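You operate a simulated robot arm through the tools that you are given. There is no shell and no other tool. Be economical: measure what you need, move in short steps, check, and stop when the job is done.

You run a simulated two-armed robot. Do the job below in one go: nothing can be reset, and whatever is moved stays where it is left.

## Task
Hold the blue shackle, run its nut off and store both in the gear drawer.
Fine: shut the drawer; the other shackle stays. Where these are worked on the way, their far stop is far enough and under half their travel is too little: gear drawer.

The check looks at the end state, three seconds after you hand in, the way a careful person would. Anything else that was tipped, shoved, dropped, spilled or broken makes it a failure.

## Robot
Two 6-joint arms with two-finger parallel grippers on one trunk, on a base that drives. Base frame: it is fixed to the floor where the robot stands at the start and does not move with it; the origin is under the middle of the robot, x ahead of it, y to its left, z up; the surface under the hand at the start is at about z = 0.78. Units: m, degrees, N and s.
The left shoulder is at the start at [0.07, 0.166, 1.445], the right one opposite. With the tool pointing down near the work surface each hand reaches from about 0.32 to 0.76 m from the robot's upright axis, wherever it stands, measured 20 degrees to its own side. Places, roughly: blue nut (4x5x3 cm) [0.8, 0, 0.9]; gear drawer [0.8, 0, 0.7]; inside of the gear drawer [0.8, 0, 0.6]. Payload 3.91 kg a hand.
The tool frame of a hand sits at the grasp point between the pads (the TCP): z along the fingers, y along the line on which they close. The tips reach 0.03 m beyond it. Largest opening 0.11 m; finger width 0.02, thickness 0.01; the body of the gripper, 0.048 by 0.112 m, starts 0.055 m behind the TCP.
Orientation is that of the tool frame in the base frame, as a unit quaternion [x, y, z, w]. With the fingers straight down and closing along the base's y, the tool's x points along the base's -x, its y along +y and its z along -z.

## Interface
- The arms move only by the tool jog_arm. It takes "left_moves", "right_moves" or both (then of equal length, played together; a hand with none holds still); each is a list of rows, each an object of numbers (a shift or turn left out is 0, a gripper value left out holds the last): "x", "y", "z": the shift along the base's x, y, z in units of 40 mm (1.0 is 40 mm); "wx", "wy", "wz": the turn, a rotation vector about the base's x, y, z in units of 4 degrees (1.0 is 4 degrees); "fingers": the closure, from 0 (fully open) to 1 (shut). In form: [{"x": .., "y": .., "z": .., "wx": .., "wy": .., "wz": .., "fingers": ..}, ...]. A call has 1 to 10 rows; each row shifts and turns the commanded pose from where the row before left it. A call with a number of a shift or a turn outside -1 to 1 is refused whole. A row lasts 0.2 s, in which the tool goes at most 0.05 m and 8.6 degrees; a call with a longer step from one row to the next is refused whole, and so is a gripper value outside its range. A pose out of reach is approached as far as the arm can. The call stops where the force on the tool passes 50 N (or 10 N more than at its start, if that is more) or the arm is blocked; 0.2 s more then pass. The fingers move at their own pace (about 0.108 m/s each) and stop on an object; they squeeze with about 34 N. The grip force told is the motor's: it shows also when the fingers shut on nothing. Time passes only in rows, and 0.2 s behind the last, so rows that do not move let the fingers close. The reply holds the time, the measured pose of the TCP, the force on the tool along the base axes, the opening and the grip force, in the units named above and with some noise, with the torque about the TCP (base axes, N m) and any sound that the robot's microphone picked up.
- Cameras (640 x 400 px; columns grow to the right, rows downward): "scene" is now at [0.1147, -0.0045, 1.6367]; the picture's right is [-0.06, -1.00, 0.00], its down [-0.88, 0.05, -0.46] and it looks along [0.46, -0.03, -0.89] (base axes); focal length 276 px, centre (320, 200). "left" rides on the left gripper at [0.077, -0.007, -0.114] in its tool frame; the picture's right is [0.09, 1.00, 0.00], its down [-0.80, 0.07, -0.59] and it looks along [-0.59, 0.05, 0.80] (tool axes); focal length 270 px, centre (320, 200). "right" rides on the right gripper at [0.077, 0.007, -0.115] in its tool frame; the picture's right is [-0.09, 1.00, 0.00], its down [-0.80, -0.07, -0.59] and it looks along [-0.59, -0.05, 0.80] (tool axes); focal length 270 px, centre (320, 200). There is no depth. A picture from a camera that has moved, and an enlarged one, comes with that camera's place and axes in the base frame and with its lens.
- snapshot(camera): a new picture of that camera. It takes no simulated time.
- slide_trunk(by): slides the trunk up (or, below 0, down) by that many m; the arms and the scene camera ride with it, the base frame stays. It gives what a move gives, with no picture.
- roll_base(legs): drives the robot by 1 to 6 legs, each [ahead, left, turn to the left] in m, m and degrees, along the robot's own axes; the way and the turn of a leg run together, so that a leg with both is an arc; at most 1.5 m and 180 degrees a leg. The arms and the cameras ride along, it lands a little off, and it stops where it bumps. It gives what a move gives.
- head_to(pan, tilt): turns the head with the scene camera to pan (to the left, within 86 degrees either way) and tilt (down, from -29 to 69), counted from straight ahead of the robot. It gives what a move gives.
- inspect(camera, box): a new picture of the part [left, top, right, bottom] of that camera's present view, enlarged. It takes no simulated time.
- close_job(): hands the job in; it is judged then, once.

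Work in short steps. Places have to be worked out from the pictures, the camera data and where the tool is seen: move nearer, look again, correct. Check each grasp and each placing, and mend what went wrong. You have 120 turns and 100 pictures in all, those below and enlarged ones among them. Open the grippers and draw the arms clear of the work before you hand the job in, unless the task says otherwise; then end with one line.

The tools are called after "Request:" as name(argument=value, ...) on one line, values as JSON. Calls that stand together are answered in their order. jog_arm: Moves the arms, as the interface text tells. Its arguments: {"type":"object","properties":{"left_moves":{"type":"array","items":{"type":"object","properties":{"x":{"type":"number"},"y":{"type":"number"},"z":{"type":"number"},"wx":{"type":"number"},"wy":{"type":"number"},"wz":{"type":"number"},"fingers":{"type":"number"}}}},"right_moves":{"type":"array","items":{"type":"object","properties":{"x":{"type":"number"},"y":{"type":"number"},"z":{"type":"number"},"wx":{"type":"number"},"wy":{"type":"number"},"wz":{"type":"number"},"fingers":{"type":"number"}}}}},"required":[]} The other tools are called the same way: slide_trunk (by) slides the trunk up or down; roll_base (legs) drives the base; head_to (pan, tilt) turns the head that bears the scene camera; snapshot (camera) takes a picture; inspect (camera, box) takes an enlarged picture of a part of a camera's view; close_job () hands the job in.

At the start:

```text
time_s: 0.0
left_eef_pos: [0.6333, 0.2737, 0.9991]
left_tool_rot: [0.0, 1.0, 0.001, 0.0]
left_wrist_force: [0.2, 0.5, -0.6]
left_wrist_torque: [-0.02, 0.02, -0.02]
left_opening: 0.1098
left_finger_force: 0.0
right_eef_pos: [0.6608, -0.2087, 1.0689]
right_tool_rot: [0.0, 1.0, 0.0, 0.0]
right_wrist_force: [0.0, -0.2, 0.9]
right_wrist_torque: [0.0, 0.01, -0.01]
right_opening: 0.1098
right_finger_force: 0.0
trunk travel left (down, up): [-0.94, 0.0]
robot x, y, heading: [0.0039, 0.0004, 0.2]
head pan, tilt: [-3.4, 62.3]
```

scene: 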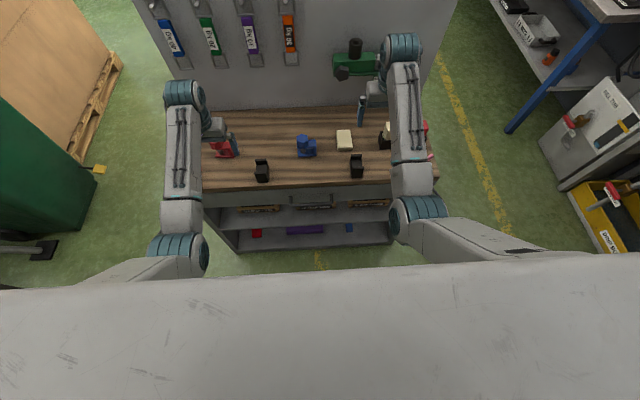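
right: 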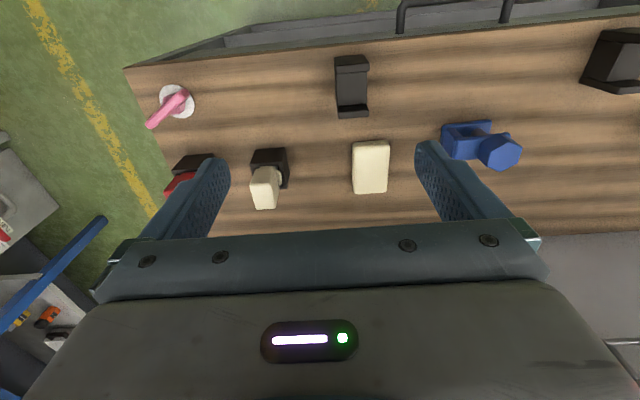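
left: 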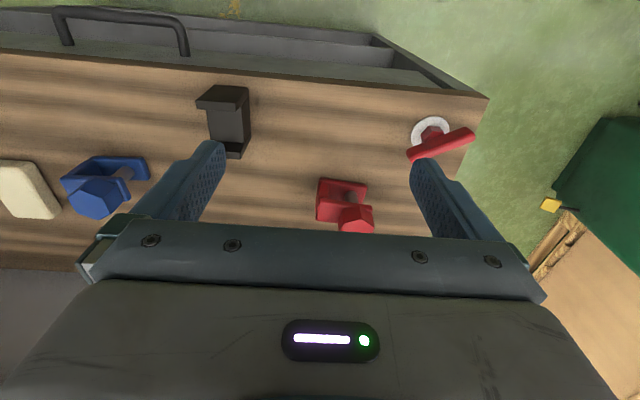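

The bench shows a blue shackle near the middle, drawers at the front, and black clips. I'll enlarge the views to understand the parts.

Request:
inspect(camera="scene", box=[190, 90, 450, 260])

Request:
inspect(camera="right", box=[320, 0, 640, 200])

Request:
inspect(camera="left", box=[0, 0, 320, 240])

```text
2.35 times, centred on (320, 175) of scene
camera zoom: at [0.1147, -0.0045, 1.6367], right [-0.06, -1.0, 0.0], down [-0.88, 0.05, -0.46], along [0.46, -0.03, -0.89], focal length 649 px, centre (320, 259)
```

zoom: 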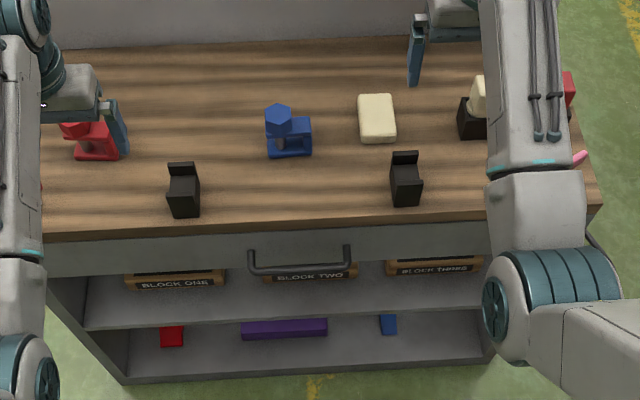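

```text
2.00 times, centred on (480, 100) of right
camera zoom: at [0.5829, -0.2014, 1.1841], right [0.09, 1.0, 0.0], down [0.8, -0.07, 0.59], along [0.59, -0.05, -0.8], focal length 541 px, centre (0, 400)
```

zoom: 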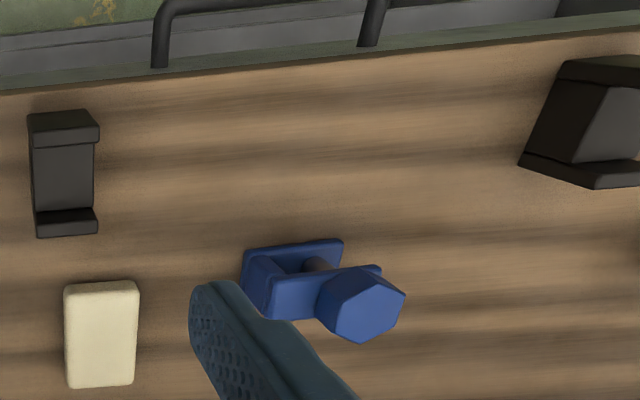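

```text
1.67 times, centred on (160, 120) of left
camera zoom: at [0.5553, 0.2672, 1.1144], right [-0.09, 1.0, 0.0], down [0.8, 0.07, 0.59], along [0.59, 0.05, -0.8], focal length 450 px, centre (587, 333)
```

zoom: 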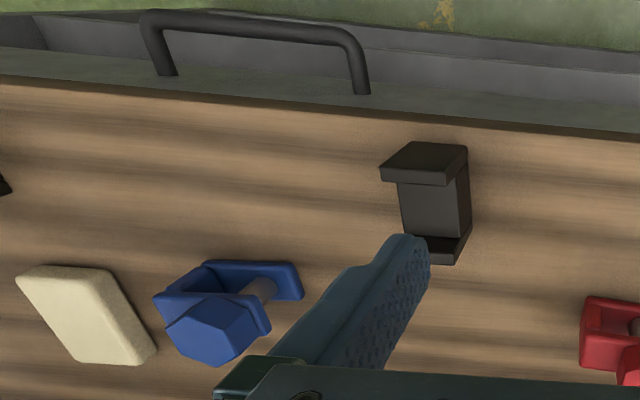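

The nut top is near [0.76, 0.02, 0.866], pin upright with the bow toward -y, the drawer handle near x 0.58. Reach is marginal, so I drive 0.1 m ahead and look again.

Request:
roll_base(legs=[[0.1, 0, 0]])

Request:
head_to(pan=0, tilt=60)

Request:
snapshot(camera="scene")

Request:
snapshot(camera="left")

Request:
snapshot(camera="right")

```text
time_s: 1.1
left_eef_pos: [0.729, 0.2737, 1.0029]
left_tool_rot: [-0.001, 1.0, 0.0, 0.002]
left_wrist_force: [-0.7, -0.7, 0.0]
left_wrist_torque: [-0.03, -0.03, 0.05]
left_opening: 0.1101
left_finger_force: 0.0
right_eef_pos: [0.7556, -0.2083, 1.0724]
right_tool_rot: [0.0, 1.0, 0.0, 0.002]
right_wrist_force: [-0.2, -1.0, 0.3]
right_wrist_torque: [-0.01, -0.04, 0.0]
right_opening: 0.11
right_finger_force: 0.0
trunk travel left (down, up): [-0.94, 0.0]
robot x, y, heading: [0.0972, -0.0011, -0.1]
head pan, tilt: [-3.4, 62.3]
```

```text
time_s: 1.8
left_eef_pos: [0.7301, 0.2733, 1.0003]
left_tool_rot: [-0.001, 1.0, 0.0, 0.0]
left_wrist_force: [0.1, -0.7, 0.7]
left_wrist_torque: [0.02, 0.0, 0.03]
left_opening: 0.1098
left_finger_force: 0.0
right_eef_pos: [0.7584, -0.2105, 1.0701]
right_tool_rot: [0.0, 1.0, 0.0, 0.001]
right_wrist_force: [-0.3, -0.4, 0.8]
right_wrist_torque: [0.01, -0.01, -0.08]
right_opening: 0.1097
right_finger_force: 0.0
trunk travel left (down, up): [-0.94, 0.0]
robot x, y, heading: [0.1005, 0.0015, 0.0]
head pan, tilt: [0.0, 60.0]
```

```text
93 pictures are left
camera scene: at [0.2147, -0.0007, 1.6395], right [0.0, -1.0, 0.0], down [-0.87, 0.0, -0.5], along [0.5, 0.0, -0.87], focal length 276 px, centre (320, 200)
```

scene: 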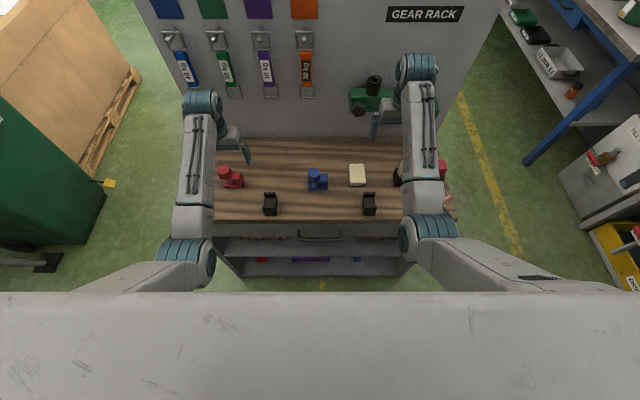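

```text
92 pictures are left
camera left: at [0.653, 0.2673, 1.1151], right [-0.09, 1.0, 0.0], down [0.8, 0.07, 0.6], along [0.59, 0.05, -0.8], focal length 270 px, centre (320, 200)
```

left: 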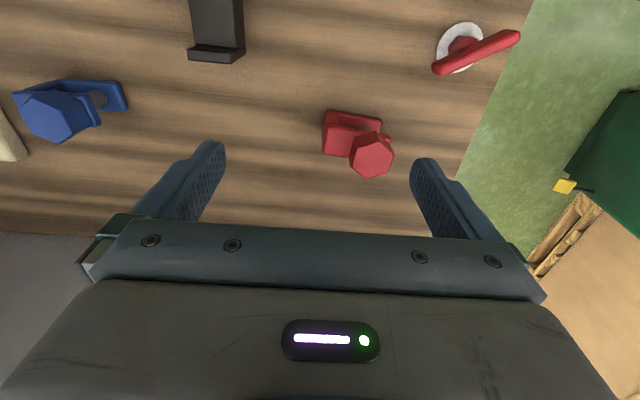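

```text
91 pictures are left
camera right: at [0.6806, -0.2015, 1.1849], right [0.09, 1.0, 0.0], down [0.8, -0.07, 0.6], along [0.59, -0.05, -0.8], focal length 270 px, centre (320, 200)
```

right: 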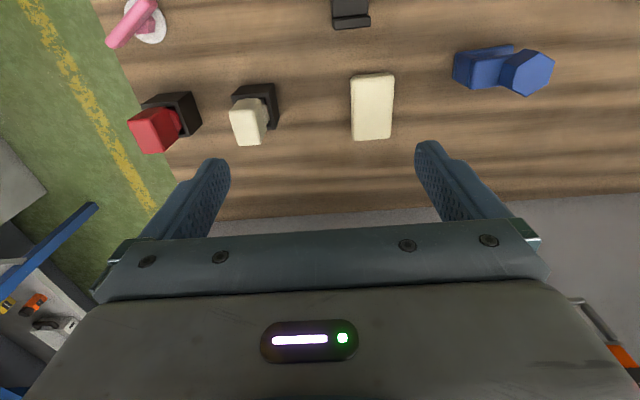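

I move the left hand beside the nut, staying high, to view it well.

Request:
jog_arm(left_moves=[{"x": -0.8, "y": -0.8}, {"x": -0.8, "y": -0.8}, {"x": -0.2, "y": -0.8}, {"y": -0.8}, {"y": -0.8}])

Request:
inspect(camera="left", box=[120, 0, 440, 200])

```text
time_s: 3.2
left_eef_pos: [0.6629, 0.1555, 0.9911]
left_tool_rot: [-0.012, 0.999, 0.035, -0.001]
left_wrist_force: [1.4, 0.0, -0.1]
left_wrist_torque: [-0.01, 0.01, -0.04]
left_opening: 0.1101
left_finger_force: 0.1
right_eef_pos: [0.761, -0.2071, 1.0685]
right_tool_rot: [0.0, 1.0, 0.0, -0.001]
right_wrist_force: [0.3, 0.2, -0.4]
right_wrist_torque: [-0.03, 0.02, -0.01]
right_opening: 0.1103
right_finger_force: 0.1
trunk travel left (down, up): [-0.94, 0.0]
robot x, y, heading: [0.1, 0.0011, 0.1]
head pan, tilt: [0.0, 60.0]
stopped in row 5 (left hand): the arm was blocked; the commanded pose is now the measured one
```

```text
2.00 times, centred on (280, 100) of left
camera zoom: at [0.5854, 0.1402, 1.1053], right [-0.11, 0.99, 0.07], down [0.8, 0.05, 0.6], along [0.59, 0.12, -0.8], focal length 541 px, centre (400, 400)
```

zoom: 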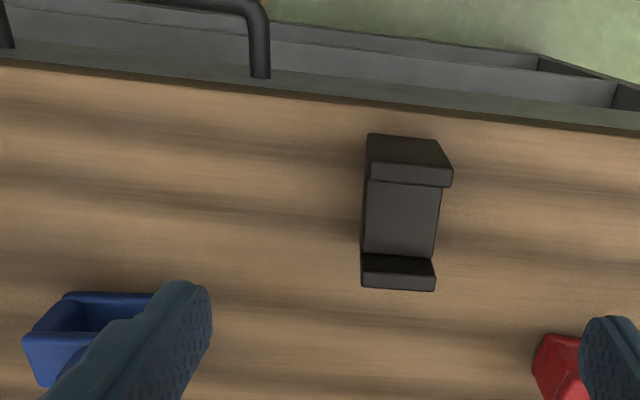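

The arm got blocked near y 0.155 (a joint limit, likely). I try to go in further out along x.

Request:
jog_arm(left_moves=[{"x": 0.8}, {"x": 0.8, "wy": 0.0}, {"x": 0.4, "y": -0.4}, {"y": -0.7}, {"y": -0.7}])

```text
time_s: 4.4
left_eef_pos: [0.7429, 0.0916, 0.989]
left_tool_rot: [-0.016, 0.999, 0.04, -0.002]
left_wrist_force: [-0.2, 0.0, 0.0]
left_wrist_torque: [-0.01, 0.01, 0.01]
left_opening: 0.1099
left_finger_force: 0.0
right_eef_pos: [0.7605, -0.2077, 1.0685]
right_tool_rot: [0.001, 1.0, 0.0, -0.001]
right_wrist_force: [0.4, 0.2, -0.2]
right_wrist_torque: [0.02, -0.02, 0.02]
right_opening: 0.1097
right_finger_force: 0.0
trunk travel left (down, up): [-0.94, 0.0]
robot x, y, heading: [0.1022, -0.0015, -0.1]
head pan, tilt: [0.0, 60.0]
```

That works further out. I look at the nut from here.

Request:
snapshot(camera="left")

```text
89 pictures are left
camera left: at [0.6665, 0.073, 1.1031], right [-0.12, 0.99, 0.08], down [0.8, 0.05, 0.6], along [0.59, 0.13, -0.8], focal length 270 px, centre (320, 200)
```

left: 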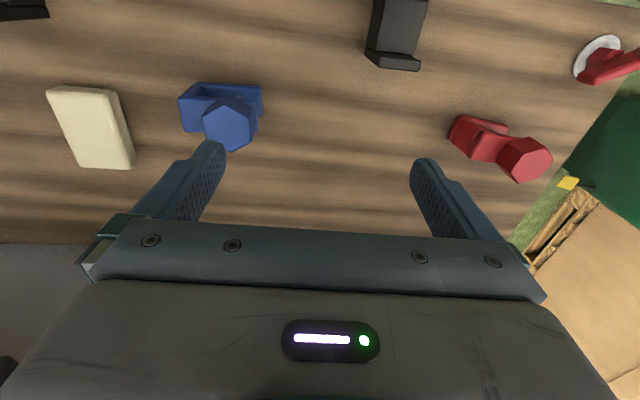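

Request:
inspect(camera="left", box=[140, 50, 300, 160])

Request:
inspect(camera="scene", box=[250, 140, 410, 250])

Request:
inspect(camera="right", box=[400, 0, 640, 130])

```text
3.64 times, centred on (220, 105) of left
camera zoom: at [0.6665, 0.073, 1.1031], right [-0.12, 0.99, 0.08], down [0.8, 0.05, 0.6], along [0.59, 0.13, -0.8], focal length 983 px, centre (684, 546)
```

zoom: 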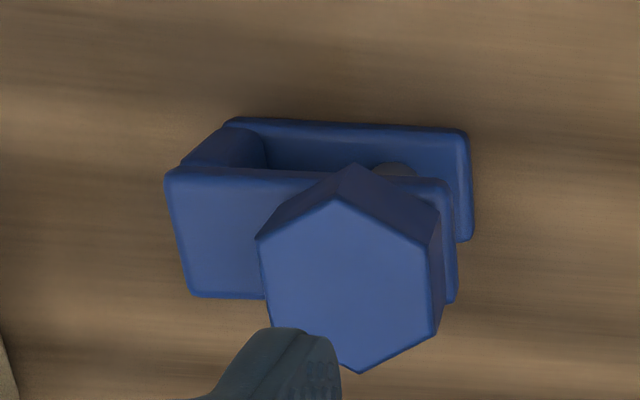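

```text
3.64 times, centred on (330, 195) of scene
camera zoom: at [0.2176, -0.0013, 1.6393], right [0.0, -1.0, 0.0], down [-0.87, 0.0, -0.5], along [0.5, 0.0, -0.87], focal length 1003 px, centre (284, 218)
```

zoom: 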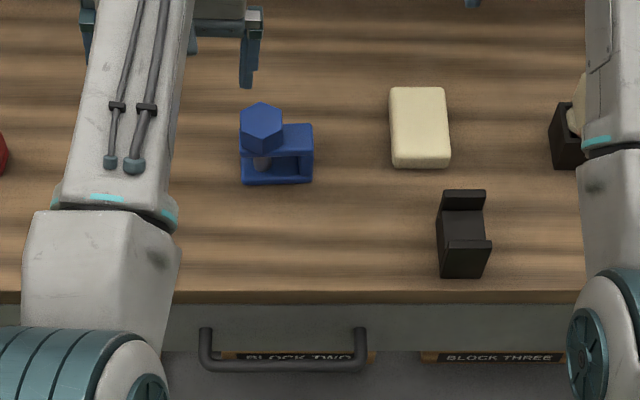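

```text
2.67 times, centred on (520, 65) of right
camera zoom: at [0.6829, -0.2016, 1.1837], right [0.09, 1.0, 0.0], down [0.8, -0.07, 0.59], along [0.59, -0.05, -0.8], focal length 721 px, centre (-213, 560)
```

zoom: 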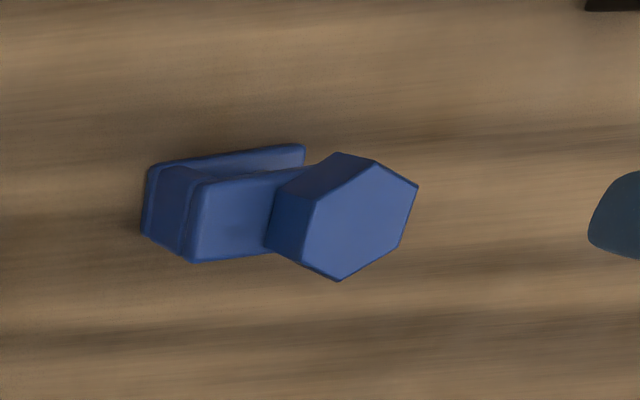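

The shackle is clear: C-shape 4 cm wide in x, y from about -0.03 to 0.04, nut on top at [0.757, 0.019] with flats facing ±y. I'll hold it by the bow with the right hand, tilted, closing along x; first I turn the right hand.

Request:
jog_arm(right_moves=[{"wz": 1}, {"wz": 1}, {"wz": 1}, {"wz": 1}, {"wz": 1}, {"wz": 1}, {"wz": 1}, {"wz": 1}, {"wz": 1}, {"wz": 1}])

Request:
jog_arm(right_moves=[{"wz": 1}, {"wz": 1}, {"wz": 1}, {"wz": 1}, {"wz": 1}, {"wz": 1}, {"wz": 1}, {"wz": 1}, {"wz": 1}, {"wz": 1}])

Request:
jog_arm(right_moves=[{"wz": 1}, {"wz": 1}, {"wz": 0.5}, {"wx": 1}, {"wx": 1}, {"wx": 1}, {"wx": 1}, {"wx": 1}, {"wx": 1}, {"wx": 1}])

```text
time_s: 6.6
left_eef_pos: [0.7438, 0.0893, 0.9912]
left_tool_rot: [-0.014, 0.999, 0.038, 0.0]
left_wrist_force: [0.4, -0.1, -0.6]
left_wrist_torque: [-0.02, -0.03, 0.01]
left_opening: 0.1101
left_finger_force: 0.0
right_eef_pos: [0.7591, -0.208, 1.0682]
right_tool_rot: [-0.343, 0.939, 0.0, 0.0]
right_wrist_force: [-0.4, -0.1, 1.2]
right_wrist_torque: [-0.01, 0.01, -0.01]
right_opening: 0.1101
right_finger_force: 0.0
trunk travel left (down, up): [-0.94, 0.0]
robot x, y, heading: [0.0955, 0.0019, 0.1]
head pan, tilt: [0.0, 60.0]
```

```text
time_s: 8.8
left_eef_pos: [0.7441, 0.0906, 0.9911]
left_tool_rot: [-0.015, 0.999, 0.038, 0.0]
left_wrist_force: [0.9, 0.0, 0.6]
left_wrist_torque: [-0.03, 0.0, 0.05]
left_opening: 0.11
left_finger_force: 0.0
right_eef_pos: [0.7596, -0.2071, 1.0698]
right_tool_rot: [-0.644, 0.765, 0.0, 0.0]
right_wrist_force: [-0.1, -0.6, -0.1]
right_wrist_torque: [0.02, 0.0, 0.01]
right_opening: 0.1101
right_finger_force: 0.0
trunk travel left (down, up): [-0.94, 0.0]
robot x, y, heading: [0.1032, -0.0005, -0.0]
head pan, tilt: [0.0, 60.0]
```

```text
time_s: 11.0
left_eef_pos: [0.7441, 0.089, 0.9911]
left_tool_rot: [-0.016, 0.999, 0.037, 0.001]
left_wrist_force: [0.1, 0.2, -0.9]
left_wrist_torque: [0.03, -0.01, 0.01]
left_opening: 0.1098
left_finger_force: 0.1
right_eef_pos: [0.7593, -0.2082, 1.0691]
right_tool_rot: [0.686, -0.686, -0.171, -0.171]
right_wrist_force: [0.0, 0.2, 0.8]
right_wrist_torque: [0.01, 0.02, -0.01]
right_opening: 0.1099
right_finger_force: 0.0
trunk travel left (down, up): [-0.94, 0.0]
robot x, y, heading: [0.1011, -0.001, -0.0]
head pan, tilt: [0.0, 60.0]
```

Works well. Now tilt to 40° and approach to a stand-off behind the bow, then look.

Request:
jog_arm(right_moves=[{"wx": 1, "y": 0.8, "z": -0.8}, {"wx": 1, "y": 0.8, "z": -0.8}, {"wx": 1, "y": 0.8, "z": -0.8}, {"z": -0.6}])

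Request:
snapshot(camera="right")

Request:
inspect(camera="scene", box=[250, 140, 410, 250])

```text
time_s: 12.0
left_eef_pos: [0.7444, 0.0891, 0.9921]
left_tool_rot: [-0.015, 0.999, 0.038, 0.0]
left_wrist_force: [-0.4, 0.4, -0.3]
left_wrist_torque: [-0.03, -0.01, 0.0]
left_opening: 0.1099
left_finger_force: 0.2
right_eef_pos: [0.7598, -0.1126, 0.9496]
right_tool_rot: [0.664, -0.664, -0.242, -0.242]
right_wrist_force: [0.0, 0.2, -0.2]
right_wrist_torque: [0.0, 0.01, -0.03]
right_opening: 0.1103
right_finger_force: 0.1
trunk travel left (down, up): [-0.94, 0.0]
robot x, y, heading: [0.1007, -0.0034, -0.0]
head pan, tilt: [0.0, 60.0]
```

```text
85 pictures are left
camera right: at [0.7529, -0.2442, 0.9874], right [-1.0, 0.07, 0.06], down [0.07, 0.23, 0.97], along [0.05, 0.97, -0.23], focal length 270 px, centre (320, 200)
```

right: 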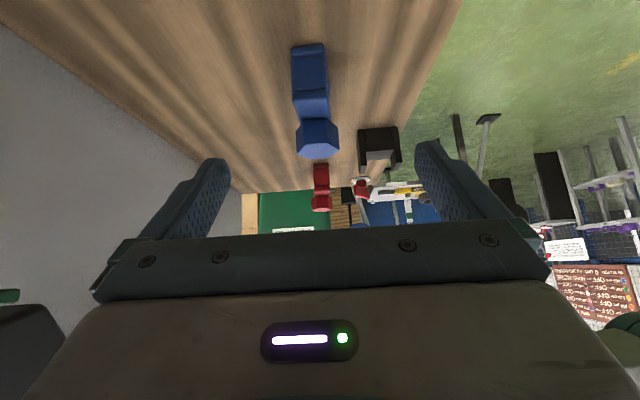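

```text
3.64 times, centred on (330, 195) of scene
camera zoom: at [0.2175, -0.001, 1.6393], right [0.0, -1.0, 0.0], down [-0.87, 0.0, -0.5], along [0.5, 0.0, -0.87], focal length 1003 px, centre (284, 218)
```

zoom: 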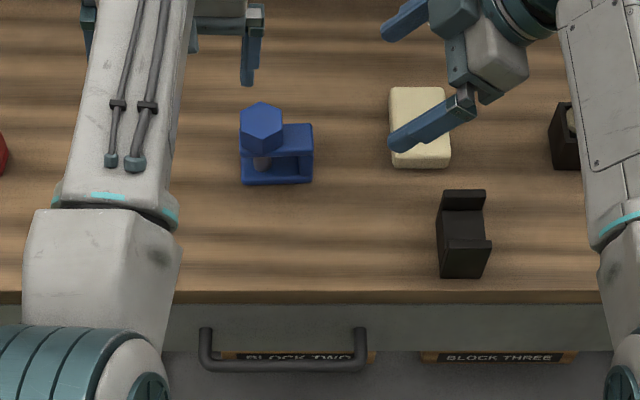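

The side view from the right camera shows the shackle profile; I enlarge it for heights.

Request:
inspect(camera="right", box=[240, 30, 400, 170])

```text
2.86 times, centred on (320, 100) of right
camera zoom: at [0.7529, -0.2442, 0.9874], right [-1.0, 0.07, 0.06], down [0.07, 0.23, 0.97], along [0.05, 0.97, -0.23], focal length 772 px, centre (320, 486)
```

zoom: 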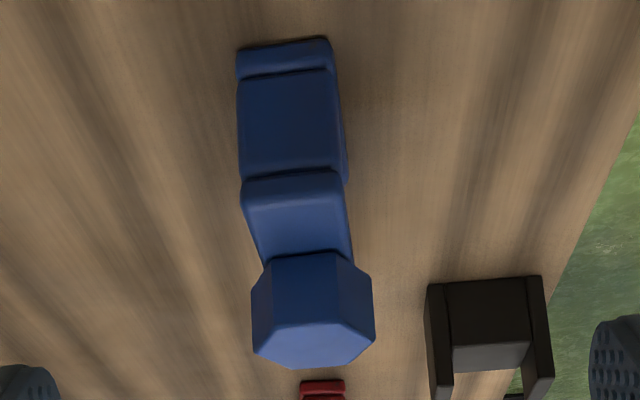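

Shackle spans z 0.78–0.833, x centre ≈0.766, about 3.4 cm wide, bow face y≈-0.025. I go in along the tool axis to the bow.

Request:
jog_arm(right_moves=[{"x": 0.15, "y": 0.45, "z": -0.85}, {"y": 0.45, "z": -0.85}, {"y": 0.5, "z": -0.6}, {"y": 0.5, "z": -0.6}])

Request:
inspect(camera="scene", box=[250, 140, 410, 250])

Request:
snapshot(camera="right")

```text
time_s: 13.0
left_eef_pos: [0.7442, 0.0912, 0.9905]
left_tool_rot: [-0.014, 0.999, 0.038, 0.001]
left_wrist_force: [0.2, 0.7, 0.2]
left_wrist_torque: [-0.03, 0.01, -0.03]
left_opening: 0.1102
left_finger_force: 0.0
right_eef_pos: [0.7657, -0.0339, 0.8327]
right_tool_rot: [-0.665, 0.665, 0.242, 0.241]
right_wrist_force: [0.0, 0.5, -0.8]
right_wrist_torque: [-0.03, 0.03, -0.01]
right_opening: 0.1098
right_finger_force: 0.2
trunk travel left (down, up): [-0.94, 0.0]
robot x, y, heading: [0.0994, 0.0008, 0.1]
head pan, tilt: [0.0, 60.0]
```

```text
3.64 times, centred on (330, 195) of scene
camera zoom: at [0.2183, 0.0008, 1.6393], right [0.0, -1.0, 0.0], down [-0.87, 0.0, -0.5], along [0.5, 0.0, -0.87], focal length 1003 px, centre (284, 218)
```

zoom: 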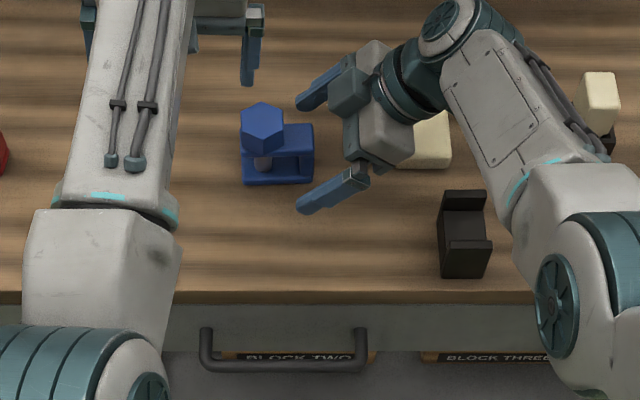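

```text
81 pictures are left
camera right: at [0.7589, -0.1668, 0.8716], right [-1.0, 0.07, 0.06], down [0.07, 0.23, 0.97], along [0.05, 0.97, -0.24], focal length 270 px, centre (320, 200)
```

right: 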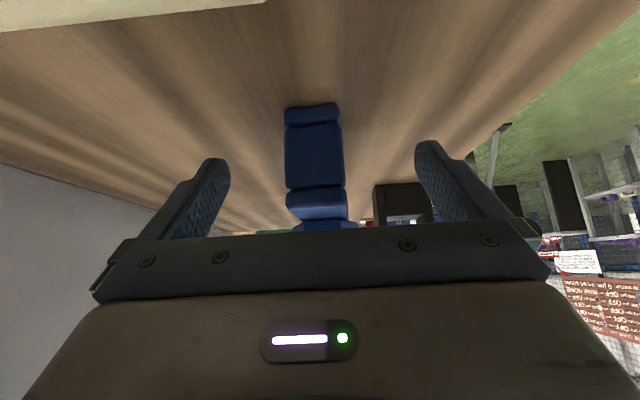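

Aligned. Move in the last bit and close.

Request:
jog_arm(right_moves=[{"y": 0.45, "z": -0.36}, {"fingers": 0.5}, {"fingers": 1}, {}, {}, {}])

Request:
inspect(camera="scene", box=[250, 140, 410, 250])

```text
time_s: 14.4
left_eef_pos: [0.7438, 0.0899, 0.992]
left_tool_rot: [-0.015, 0.999, 0.038, 0.0]
left_wrist_force: [0.2, 0.2, -0.9]
left_wrist_torque: [0.0, 0.0, 0.0]
left_opening: 0.1101
left_finger_force: 0.0
right_eef_pos: [0.7658, -0.0173, 0.819]
right_tool_rot: [0.665, -0.664, -0.241, -0.242]
right_wrist_force: [1.0, 0.4, -0.1]
right_wrist_torque: [-0.04, 0.05, 0.03]
right_opening: 0.0336
right_finger_force: 33.8
trunk travel left (down, up): [-0.94, 0.0]
robot x, y, heading: [0.0976, 0.0006, -0.0]
head pan, tilt: [0.0, 60.0]
```

```text
3.64 times, centred on (330, 195) of scene
camera zoom: at [0.2174, -0.0006, 1.6393], right [0.0, -1.0, 0.0], down [-0.87, 0.0, -0.5], along [0.5, 0.0, -0.87], focal length 1003 px, centre (284, 218)
```

zoom: 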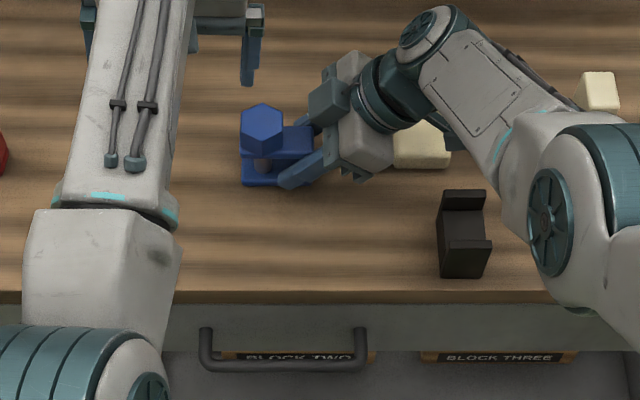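

Shackle is held at 3.36 cm. Nut centre ≈[0.765, 0.0195]; I level the left hand, pre-close to about 7 cm and bring it over the nut.

Request:
jog_arm(left_moves=[{"wx": -0.55, "wz": -0.2, "x": 0.25, "y": -0.45, "fingers": 0.37}, {"wx": -0.55, "wz": -0.2, "x": 0.28, "y": -0.45}, {"y": -0.45, "z": -0.2}, {"y": -0.41, "z": -0.4}, {"z": -0.7}, {}])

Request:
snapshot(camera="left")

Request:
snapshot(camera="right")

Request:
inspect(camera="scene", box=[250, 140, 410, 250])

```text
time_s: 15.8
left_eef_pos: [0.7677, 0.0277, 0.9367]
left_tool_rot: [-0.003, 1.0, 0.003, 0.001]
left_wrist_force: [-0.5, -0.7, 0.3]
left_wrist_torque: [0.0, 0.02, 0.0]
left_opening: 0.0694
left_finger_force: 0.0
right_eef_pos: [0.7652, -0.0188, 0.8193]
right_tool_rot: [0.665, -0.664, -0.241, -0.241]
right_wrist_force: [0.2, 0.2, 0.0]
right_wrist_torque: [-0.07, 0.0, 0.0]
right_opening: 0.0337
right_finger_force: 34.2
trunk travel left (down, up): [-0.94, 0.0]
robot x, y, heading: [0.0999, 0.0001, 0.3]
head pan, tilt: [0.0, 60.0]
```

```text
79 pictures are left
camera left: at [0.6895, 0.0192, 1.0525], right [-0.09, 1.0, 0.01], down [0.8, 0.07, 0.6], along [0.59, 0.06, -0.8], focal length 270 px, centre (320, 200)
```

left: 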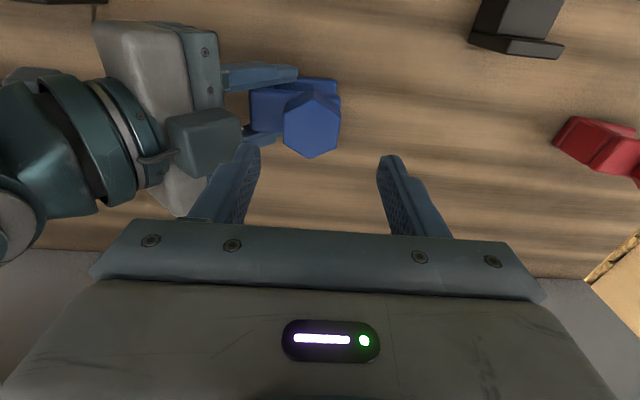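

```text
78 pictures are left
camera right: at [0.7581, -0.15, 0.8579], right [-1.0, 0.07, 0.06], down [0.07, 0.23, 0.97], along [0.05, 0.97, -0.24], focal length 270 px, centre (320, 200)
```

right: 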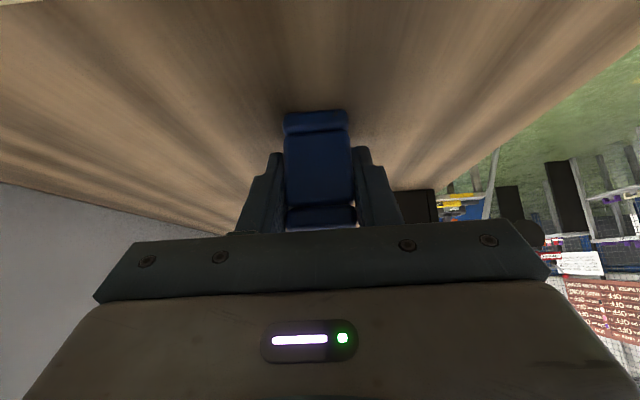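

```text
3.64 times, centred on (330, 195) of scene
camera zoom: at [0.2175, -0.0005, 1.6393], right [0.0, -1.0, 0.0], down [-0.87, 0.0, -0.5], along [0.5, 0.0, -0.87], focal length 1003 px, centre (284, 218)
```

zoom: 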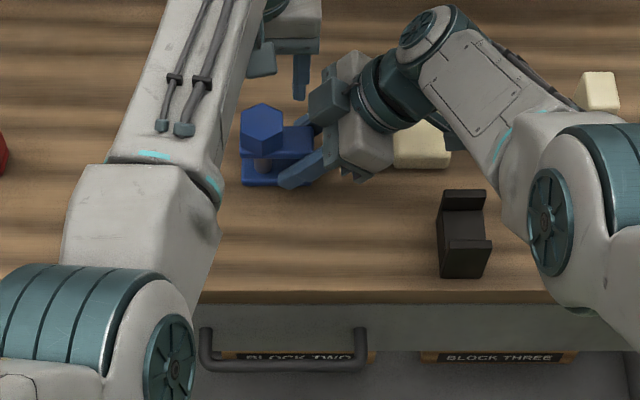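

Nut is at ≈[0.762, 0.020]; I correct and go down so the tips stop just above the shackle plate, without closing yet.

Request:
jog_arm(left_moves=[{"x": -0.12, "y": -0.19, "z": -0.3}, {"z": -0.6}, {"z": -0.4}, {"z": -0.2}])

Request:
snapshot(camera="left")

```text
time_s: 16.5
left_eef_pos: [0.7604, 0.0165, 0.8984]
left_tool_rot: [-0.002, 1.0, 0.002, 0.003]
left_wrist_force: [-5.1, 9.8, 10.3]
left_wrist_torque: [-0.45, 0.06, -0.27]
left_opening: 0.0643
left_finger_force: 0.0
right_eef_pos: [0.7643, -0.0236, 0.8175]
right_tool_rot: [-0.663, 0.668, 0.238, 0.241]
right_wrist_force: [2.1, -8.4, 2.3]
right_wrist_torque: [1.24, 0.77, 0.16]
right_opening: 0.0337
right_finger_force: 34.1
trunk travel left (down, up): [-0.94, 0.0]
robot x, y, heading: [0.101, -0.0009, 0.2]
head pan, tilt: [0.0, 60.0]
stopped in row 3 (left hand): the force on the tool passed its limit at 59 N (the readings are from after the stop); the commanded pose is now the measured one
```

```text
76 pictures are left
camera left: at [0.6825, 0.01, 1.0126], right [-0.09, 1.0, 0.0], down [0.8, 0.07, 0.6], along [0.6, 0.06, -0.8], focal length 270 px, centre (320, 200)
```

left: 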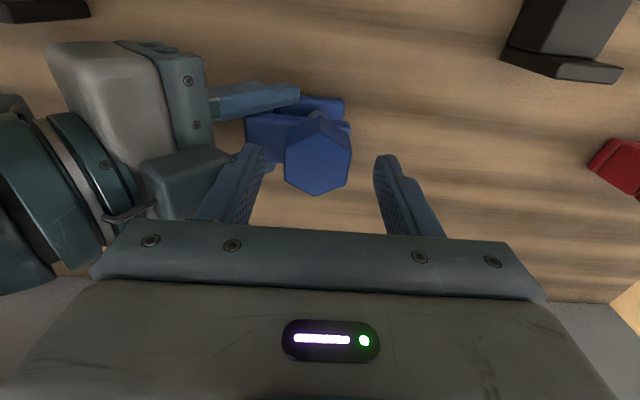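

The left finger hit the right gripper's palm corner. I back the left hand up, then open the right, tilt it further to 55°, shift slightly back, and regrip for more clearance.

Request:
jog_arm(left_moves=[{"z": 0.5}, {"z": 0.8}, {"z": 0.8}])

Request:
jog_arm(right_moves=[{"fingers": 0.2}, {}, {"wx": 1}, {"wx": 1}, {"wx": 1}, {"wx": 0.75}, {}])

Request:
snapshot(camera="left")

Request:
snapshot(camera="right")

Request:
inspect(camera="scene", box=[250, 140, 410, 250])

```text
time_s: 17.5
left_eef_pos: [0.7701, 0.045, 0.9807]
left_tool_rot: [-0.014, 1.0, 0.016, 0.008]
left_wrist_force: [0.2, -0.2, -0.7]
left_wrist_torque: [0.0, -0.01, 0.01]
left_opening: 0.0693
left_finger_force: 0.1
right_eef_pos: [0.766, -0.022, 0.8187]
right_tool_rot: [-0.663, 0.667, 0.238, 0.242]
right_wrist_force: [-2.4, -2.1, 6.0]
right_wrist_torque: [-0.16, 0.27, 0.04]
right_opening: 0.0338
right_finger_force: 33.8
trunk travel left (down, up): [-0.94, 0.0]
robot x, y, heading: [0.097, 0.0001, 0.1]
head pan, tilt: [0.0, 60.0]
stopped in row 3 (left hand): the arm was blocked; the commanded pose is now the measured one
```

```text
time_s: 19.1
left_eef_pos: [0.7699, 0.0448, 0.9789]
left_tool_rot: [-0.013, 1.0, 0.017, 0.005]
left_wrist_force: [-0.3, -0.3, -0.2]
left_wrist_torque: [0.0, 0.02, 0.01]
left_opening: 0.0693
left_finger_force: 0.1
right_eef_pos: [0.7509, -0.0259, 0.8288]
right_tool_rot: [-0.626, 0.631, 0.324, 0.325]
right_wrist_force: [-0.9, 0.2, 0.6]
right_wrist_torque: [-0.01, 0.02, 0.01]
right_opening: 0.0877
right_finger_force: 0.0
right hand out of reach, approached as far as the arm can: row 3, 4, 5, 6
trunk travel left (down, up): [-0.94, 0.0]
robot x, y, heading: [0.101, 0.0025, -0.1]
head pan, tilt: [0.0, 60.0]
```

```text
75 pictures are left
camera left: at [0.6926, 0.0325, 1.0929], right [-0.12, 0.99, 0.03], down [0.79, 0.07, 0.61], along [0.6, 0.1, -0.79], focal length 270 px, centre (320, 200)
```

left: 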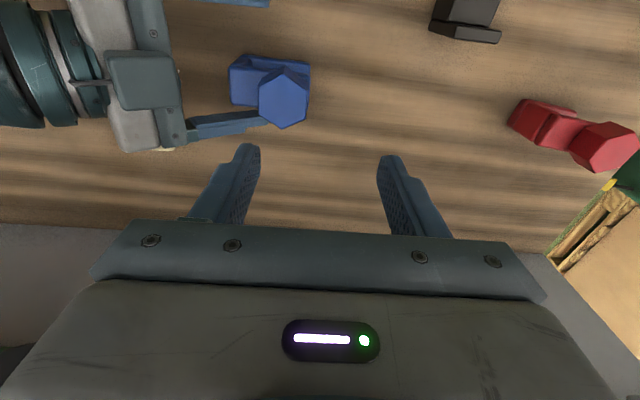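

```text
74 pictures are left
camera right: at [0.7423, -0.1644, 0.833], right [-1.0, 0.06, 0.07], down [0.07, -0.02, 1.0], along [0.06, 1.0, 0.02], focal length 270 px, centre (320, 200)
```

right: 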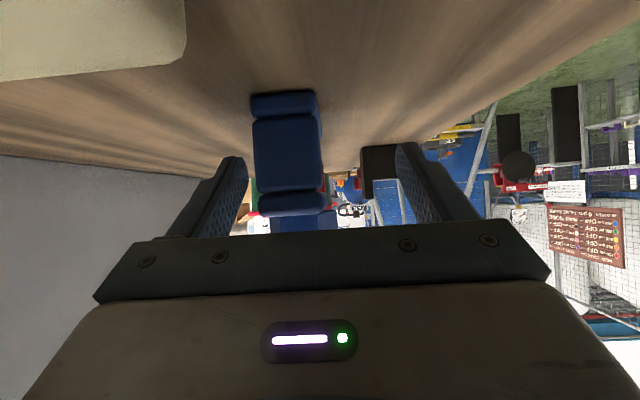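

```text
3.64 times, centred on (330, 195) of scene
camera zoom: at [0.2177, -0.0005, 1.6393], right [0.0, -1.0, 0.0], down [-0.87, 0.0, -0.5], along [0.5, 0.0, -0.87], focal length 1003 px, centre (284, 218)
```

zoom: 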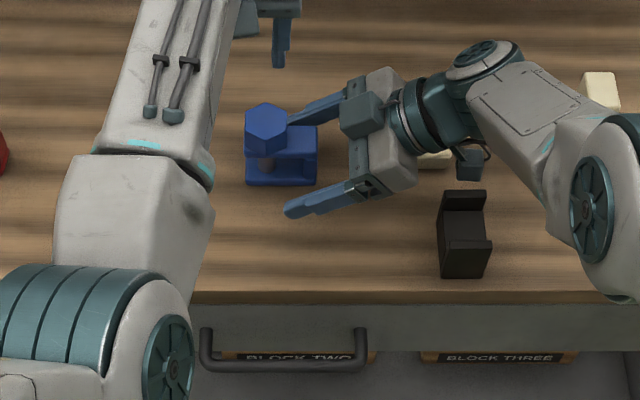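

The right palm has a raised box on top that was hit, and 55° is out of reach. The shackle moved ~5 mm toward -y. I settle for ~48° with the hand pulled back so only the tips hold the bow.

Request:
jog_arm(right_moves=[{"wx": -1}, {"wx": -0.75, "y": -0.2, "z": 0.05}, {}])

```text
time_s: 19.9
left_eef_pos: [0.77, 0.0449, 0.9796]
left_tool_rot: [-0.015, 1.0, 0.017, 0.006]
left_wrist_force: [0.2, 0.6, 0.3]
left_wrist_torque: [0.01, -0.01, -0.05]
left_opening: 0.0695
left_finger_force: 0.1
right_eef_pos: [0.7594, -0.0338, 0.8242]
right_tool_rot: [-0.646, 0.648, 0.286, 0.285]
right_wrist_force: [0.8, 0.4, 0.0]
right_wrist_torque: [-0.04, -0.02, 0.0]
right_opening: 0.088
right_finger_force: 0.0
right hand out of reach, approached as far as the arm can: row 1, 2
trunk travel left (down, up): [-0.94, 0.0]
robot x, y, heading: [0.0988, 0.0001, -0.3]
head pan, tilt: [0.0, 60.0]
```

Just 7 mm short in x; I drive the base 2 cm ahead (fingers are wide open around the bow) and recentre.

Request:
roll_base(legs=[[0.02, 0, 0]])

Request:
jog_arm(right_moves=[{"x": -0.3}, {}])

Request:
snapshot(camera="right")

Request:
inspect(camera="scene", box=[250, 140, 410, 250])

```text
time_s: 20.7
left_eef_pos: [0.7863, 0.0455, 0.9829]
left_tool_rot: [-0.014, 1.0, 0.016, 0.009]
left_wrist_force: [-0.6, -0.7, 0.1]
left_wrist_torque: [0.0, 0.01, 0.01]
left_opening: 0.0691
left_finger_force: 0.2
right_eef_pos: [0.7745, -0.034, 0.827]
right_tool_rot: [-0.646, 0.648, 0.284, 0.288]
right_wrist_force: [0.7, -0.2, 0.7]
right_wrist_torque: [-0.06, -0.02, -0.02]
right_opening: 0.0879
right_finger_force: 0.0
trunk travel left (down, up): [-0.94, 0.0]
robot x, y, heading: [0.119, 0.0019, -0.1]
head pan, tilt: [0.0, 60.0]
```

```text
time_s: 21.3
left_eef_pos: [0.7901, 0.0461, 0.9806]
left_tool_rot: [-0.014, 1.0, 0.018, 0.006]
left_wrist_force: [-0.4, -0.1, -0.8]
left_wrist_torque: [0.01, -0.01, -0.01]
left_opening: 0.0692
left_finger_force: 0.0
right_eef_pos: [0.7719, -0.0334, 0.8183]
right_tool_rot: [-0.645, 0.648, 0.286, 0.287]
right_wrist_force: [-0.6, 1.2, 0.0]
right_wrist_torque: [0.0, 0.0, -0.03]
right_opening: 0.0879
right_finger_force: 0.0
right hand out of reach, approached as far as the arm can: row 1
trunk travel left (down, up): [-0.94, 0.0]
robot x, y, heading: [0.1227, 0.0035, 0.1]
head pan, tilt: [0.0, 60.0]
```

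```text
72 pictures are left
camera right: at [0.7649, -0.1696, 0.8392], right [-1.0, 0.06, 0.07], down [0.07, 0.1, 0.99], along [0.06, 0.99, -0.1], focal length 270 px, centre (320, 200)
```

right: 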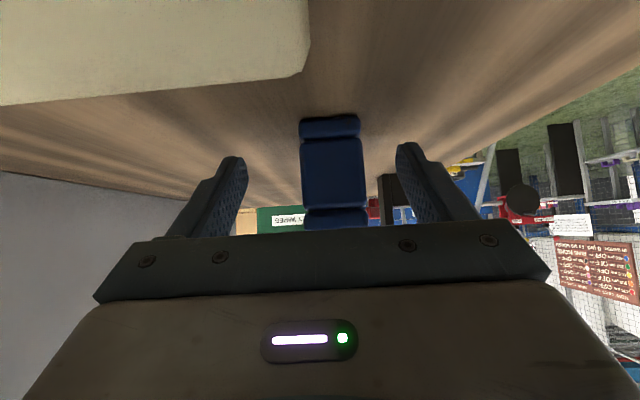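

```text
3.64 times, centred on (330, 195) of scene
camera zoom: at [0.2346, -0.0006, 1.6396], right [0.0, -1.0, 0.0], down [-0.87, 0.0, -0.5], along [0.5, 0.0, -0.87], focal length 1003 px, centre (284, 218)
```

zoom: 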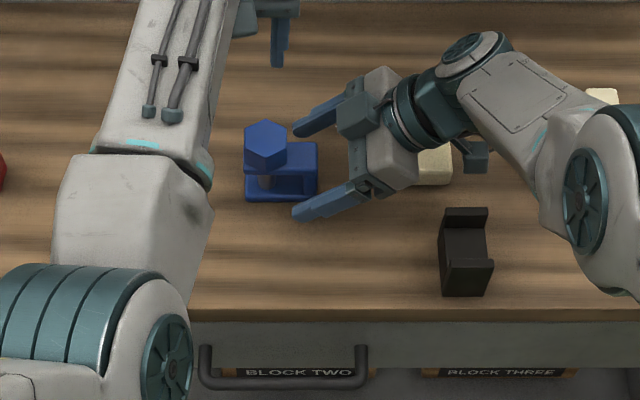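

Shackle sits between the fingers, about 6 mm off centre, grip depth ~2 cm on the bow. I close here.

Request:
jog_arm(right_moves=[{"fingers": 0.5}, {"fingers": 1}, {}, {}, {}])

Request:
snapshot(camera="left")

Request:
inspect(camera="scene", box=[250, 140, 410, 250])

```text
time_s: 22.5
left_eef_pos: [0.7911, 0.0456, 0.9797]
left_tool_rot: [-0.014, 1.0, 0.018, 0.006]
left_wrist_force: [0.1, -1.1, 0.2]
left_wrist_torque: [0.02, -0.04, 0.0]
left_opening: 0.0692
left_finger_force: 0.0
right_eef_pos: [0.7736, -0.0333, 0.8178]
right_tool_rot: [-0.645, 0.648, 0.286, 0.286]
right_wrist_force: [0.0, 0.3, 0.9]
right_wrist_torque: [-0.07, -0.05, 0.02]
right_opening: 0.0339
right_finger_force: 34.1
trunk travel left (down, up): [-0.94, 0.0]
robot x, y, heading: [0.1208, 0.001, 0.2]
head pan, tilt: [0.0, 60.0]
```

```text
70 pictures are left
camera left: at [0.7125, 0.033, 1.0928], right [-0.12, 0.99, 0.03], down [0.79, 0.07, 0.61], along [0.6, 0.1, -0.79], focal length 270 px, centre (320, 200)
```

left: 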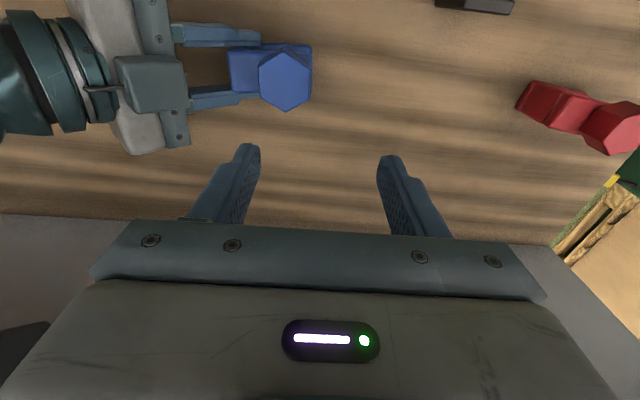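

```text
3.64 times, centred on (330, 195) of scene
camera zoom: at [0.2375, -0.0005, 1.6393], right [0.0, -1.0, 0.0], down [-0.87, 0.0, -0.5], along [0.5, 0.0, -0.87], focal length 1003 px, centre (284, 218)
```

zoom: 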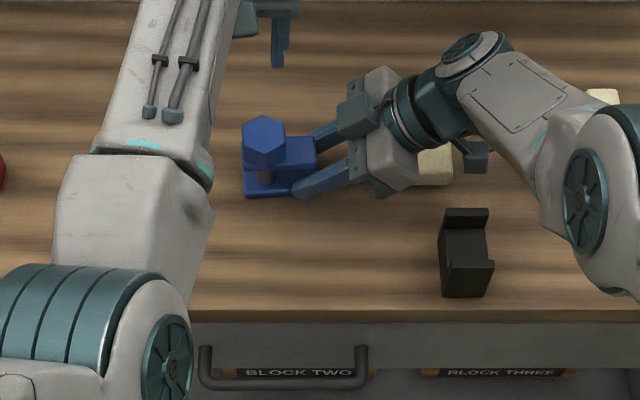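

Held again, with better palm clearance. The nut is at ≈[0.769, 0.019]; I align the left hand above it with a 5 cm opening.

Request:
jog_arm(left_moves=[{"z": -0.4, "y": -0.3, "x": -0.2, "wx": -0.2, "fingers": 0.53}, {"z": -0.4, "y": -0.3, "x": -0.2, "wx": -0.3, "wy": 0.17, "wz": -0.2}, {"z": -0.2, "y": -0.07, "x": -0.14, "wz": -0.2}, {}, {}])

Request:
snapshot(camera="left")

```text
time_s: 23.9
left_eef_pos: [0.7897, 0.0458, 0.9521]
left_tool_rot: [-0.01, 1.0, 0.014, 0.016]
left_wrist_force: [0.2, -0.6, -0.1]
left_wrist_torque: [0.0, 0.03, 0.01]
left_opening: 0.0516
left_finger_force: 0.0
right_eef_pos: [0.774, -0.0331, 0.8183]
right_tool_rot: [-0.645, 0.649, 0.286, 0.287]
right_wrist_force: [0.1, -0.7, 0.2]
right_wrist_torque: [-0.03, 0.02, 0.0]
right_opening: 0.0342
right_finger_force: 33.7
trunk travel left (down, up): [-0.94, 0.0]
robot x, y, heading: [0.1203, -0.0021, 0.1]
head pan, tilt: [0.0, 60.0]
stopped in row 5 (left hand): the arm was blocked; the commanded pose is now the measured one
```

```text
68 pictures are left
camera left: at [0.709, 0.0338, 1.0644], right [-0.11, 0.99, 0.03], down [0.78, 0.07, 0.62], along [0.62, 0.09, -0.78], focal length 270 px, centre (320, 200)
```

left: 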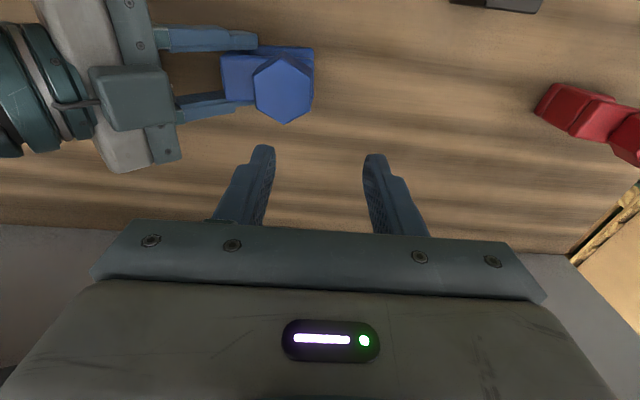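

The left arm is at an inner joint limit here, so I'd rather bring the held shackle 4 cm further out in x: lift 8 mm, shift, check.

Request:
jog_arm(right_moves=[{"z": 0.2}, {"x": 0.5}, {"x": 0.5}, {}], left_moves=[{"z": 0.2, "x": 0.3, "y": 0.2}, {"x": 0.5}, {"x": 0.5}, {}])

```text
time_s: 24.9
left_eef_pos: [0.839, 0.049, 0.9603]
left_tool_rot: [-0.009, 1.0, 0.013, 0.015]
left_wrist_force: [-0.3, 0.3, 0.4]
left_wrist_torque: [0.03, 0.0, 0.0]
left_opening: 0.0517
left_finger_force: 0.0
right_eef_pos: [0.7857, -0.0375, 0.8308]
right_tool_rot: [-0.645, 0.648, 0.287, 0.286]
right_wrist_force: [0.4, -0.2, -2.4]
right_wrist_torque: [-0.08, 0.0, 0.0]
right_opening: 0.0342
right_finger_force: 34.5
right hand out of reach, approached as far as the arm can: row 1, 2, 3
trunk travel left (down, up): [-0.94, 0.0]
robot x, y, heading: [0.1202, -0.003, -0.2]
head pan, tilt: [0.0, 60.0]
```

The right arm is at its outer limit, the left at an inner one; shifting the base ~8 cm to the right should relax the left arm. I set the shackle back down and release, backing out along the tool axis.

Request:
jog_arm(right_moves=[{"x": -0.5}, {"x": -0.5}, {"z": -0.2}, {}, {"fingers": 0.3}, {"fingers": 0.2}, {}])

Request:
jog_arm(right_moves=[{"y": -0.6, "z": 0.6}, {"y": -0.6, "z": 0.6}, {"y": -0.4, "z": 0.6}, {"z": 0.7}])

Request:
inspect(camera="scene", box=[190, 120, 450, 260])

```text
time_s: 26.1
left_eef_pos: [0.8371, 0.0478, 0.9621]
left_tool_rot: [-0.009, 1.0, 0.013, 0.016]
left_wrist_force: [0.4, 0.1, 1.1]
left_wrist_torque: [0.02, 0.02, 0.0]
left_opening: 0.0517
left_finger_force: 0.1
right_eef_pos: [0.7596, -0.0364, 0.8081]
right_tool_rot: [0.646, -0.646, -0.291, -0.285]
right_wrist_force: [-10.0, -6.8, 18.2]
right_wrist_torque: [0.1, -0.44, -0.28]
right_opening: 0.0727
right_finger_force: 0.0
right hand out of reach, approached as far as the arm can: row 1, 2, 3
trunk travel left (down, up): [-0.94, 0.0]
robot x, y, heading: [0.1201, 0.0004, -0.0]
head pan, tilt: [0.0, 60.0]
stopped in row 5 (right hand): the force on the tool passed its limit at 66 N (the readings are from after the stop); the commanded pose is now the measured one
```

```text
time_s: 27.1
left_eef_pos: [0.8403, 0.0486, 0.9593]
left_tool_rot: [-0.008, 1.0, 0.013, 0.014]
left_wrist_force: [0.2, 0.4, -0.7]
left_wrist_torque: [0.02, 0.01, 0.0]
left_opening: 0.0519
left_finger_force: 0.1
right_eef_pos: [0.8117, -0.0964, 0.8632]
right_tool_rot: [-0.645, 0.647, 0.292, 0.283]
right_wrist_force: [1.4, 0.6, -0.1]
right_wrist_torque: [-0.03, 0.0, -0.04]
right_opening: 0.0769
right_finger_force: 0.1
right hand out of reach, approached as far as the arm can: row 1, 2, 3, 4
trunk travel left (down, up): [-0.94, 0.0]
robot x, y, heading: [0.1185, -0.0018, -0.2]
head pan, tilt: [0.0, 60.0]
```

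```text
2.46 times, centred on (320, 190) of scene
camera zoom: at [0.2383, 0.0001, 1.6392], right [0.0, -1.0, 0.0], down [-0.87, 0.0, -0.5], along [0.5, 0.0, -0.87], focal length 679 px, centre (320, 225)
```

zoom: 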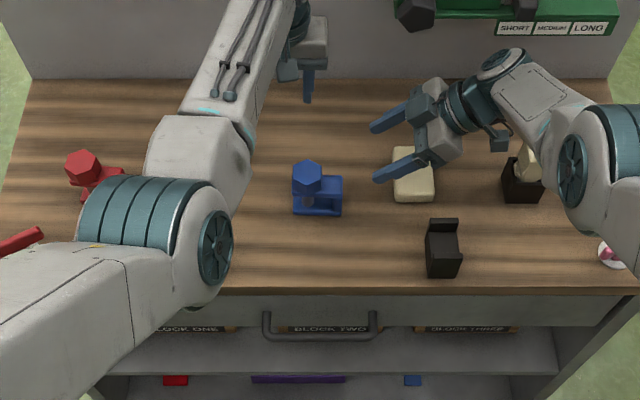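

The shackle stands fine. The steep tilt is what strains the right arm; I reduce to ~43° and lift, then reposition the base slightly back and right.

Request:
jog_arm(right_moves=[{"wx": -1}, {"wx": -0.2}, {"z": 0.4}, {"z": 0.4}, {}], left_moves=[{"x": 0, "z": 0.2}, {}, {}, {}, {}])

Request:
roll_base(legs=[[-0.02, -0.04, 0]])

Request:
inspect(camera="scene", box=[190, 120, 450, 260])

```text
time_s: 28.3
left_eef_pos: [0.8399, 0.0492, 0.9673]
left_tool_rot: [-0.008, 1.0, 0.013, 0.014]
left_wrist_force: [-0.6, -0.1, -0.3]
left_wrist_torque: [-0.02, 0.03, -0.02]
left_opening: 0.0517
left_finger_force: 0.1
right_eef_pos: [0.8314, -0.0969, 0.8832]
right_tool_rot: [-0.657, 0.659, 0.264, 0.256]
right_wrist_force: [-0.5, -0.7, -0.3]
right_wrist_torque: [0.03, 0.0, -0.01]
right_opening: 0.0773
right_finger_force: 0.1
right hand out of reach, approached as far as the arm can: row 1, 3, 4
trunk travel left (down, up): [-0.94, 0.0]
robot x, y, heading: [0.1199, -0.0017, 0.2]
head pan, tilt: [0.0, 60.0]
```

```text
time_s: 29.2
left_eef_pos: [0.8227, 0.0182, 0.965]
left_tool_rot: [-0.008, 1.0, 0.01, 0.013]
left_wrist_force: [0.5, 0.1, -0.6]
left_wrist_torque: [-0.07, -0.01, -0.03]
left_opening: 0.0516
left_finger_force: 0.0
right_eef_pos: [0.8151, -0.1295, 0.8817]
right_tool_rot: [-0.657, 0.66, 0.263, 0.254]
right_wrist_force: [0.4, 0.5, 0.6]
right_wrist_torque: [-0.03, 0.03, 0.01]
right_opening: 0.077
right_finger_force: 0.1
trunk travel left (down, up): [-0.94, 0.0]
robot x, y, heading: [0.098, -0.0431, 0.0]
head pan, tilt: [0.0, 60.0]
```

```text
2.46 times, centred on (320, 190) of scene
camera zoom: at [0.2232, -0.0289, 1.6388], right [0.0, -1.0, 0.01], down [-0.87, 0.0, -0.5], along [0.5, -0.01, -0.87], focal length 679 px, centre (320, 225)
```

zoom: 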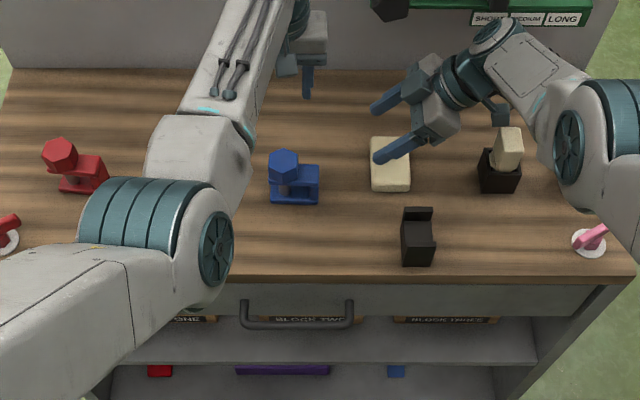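

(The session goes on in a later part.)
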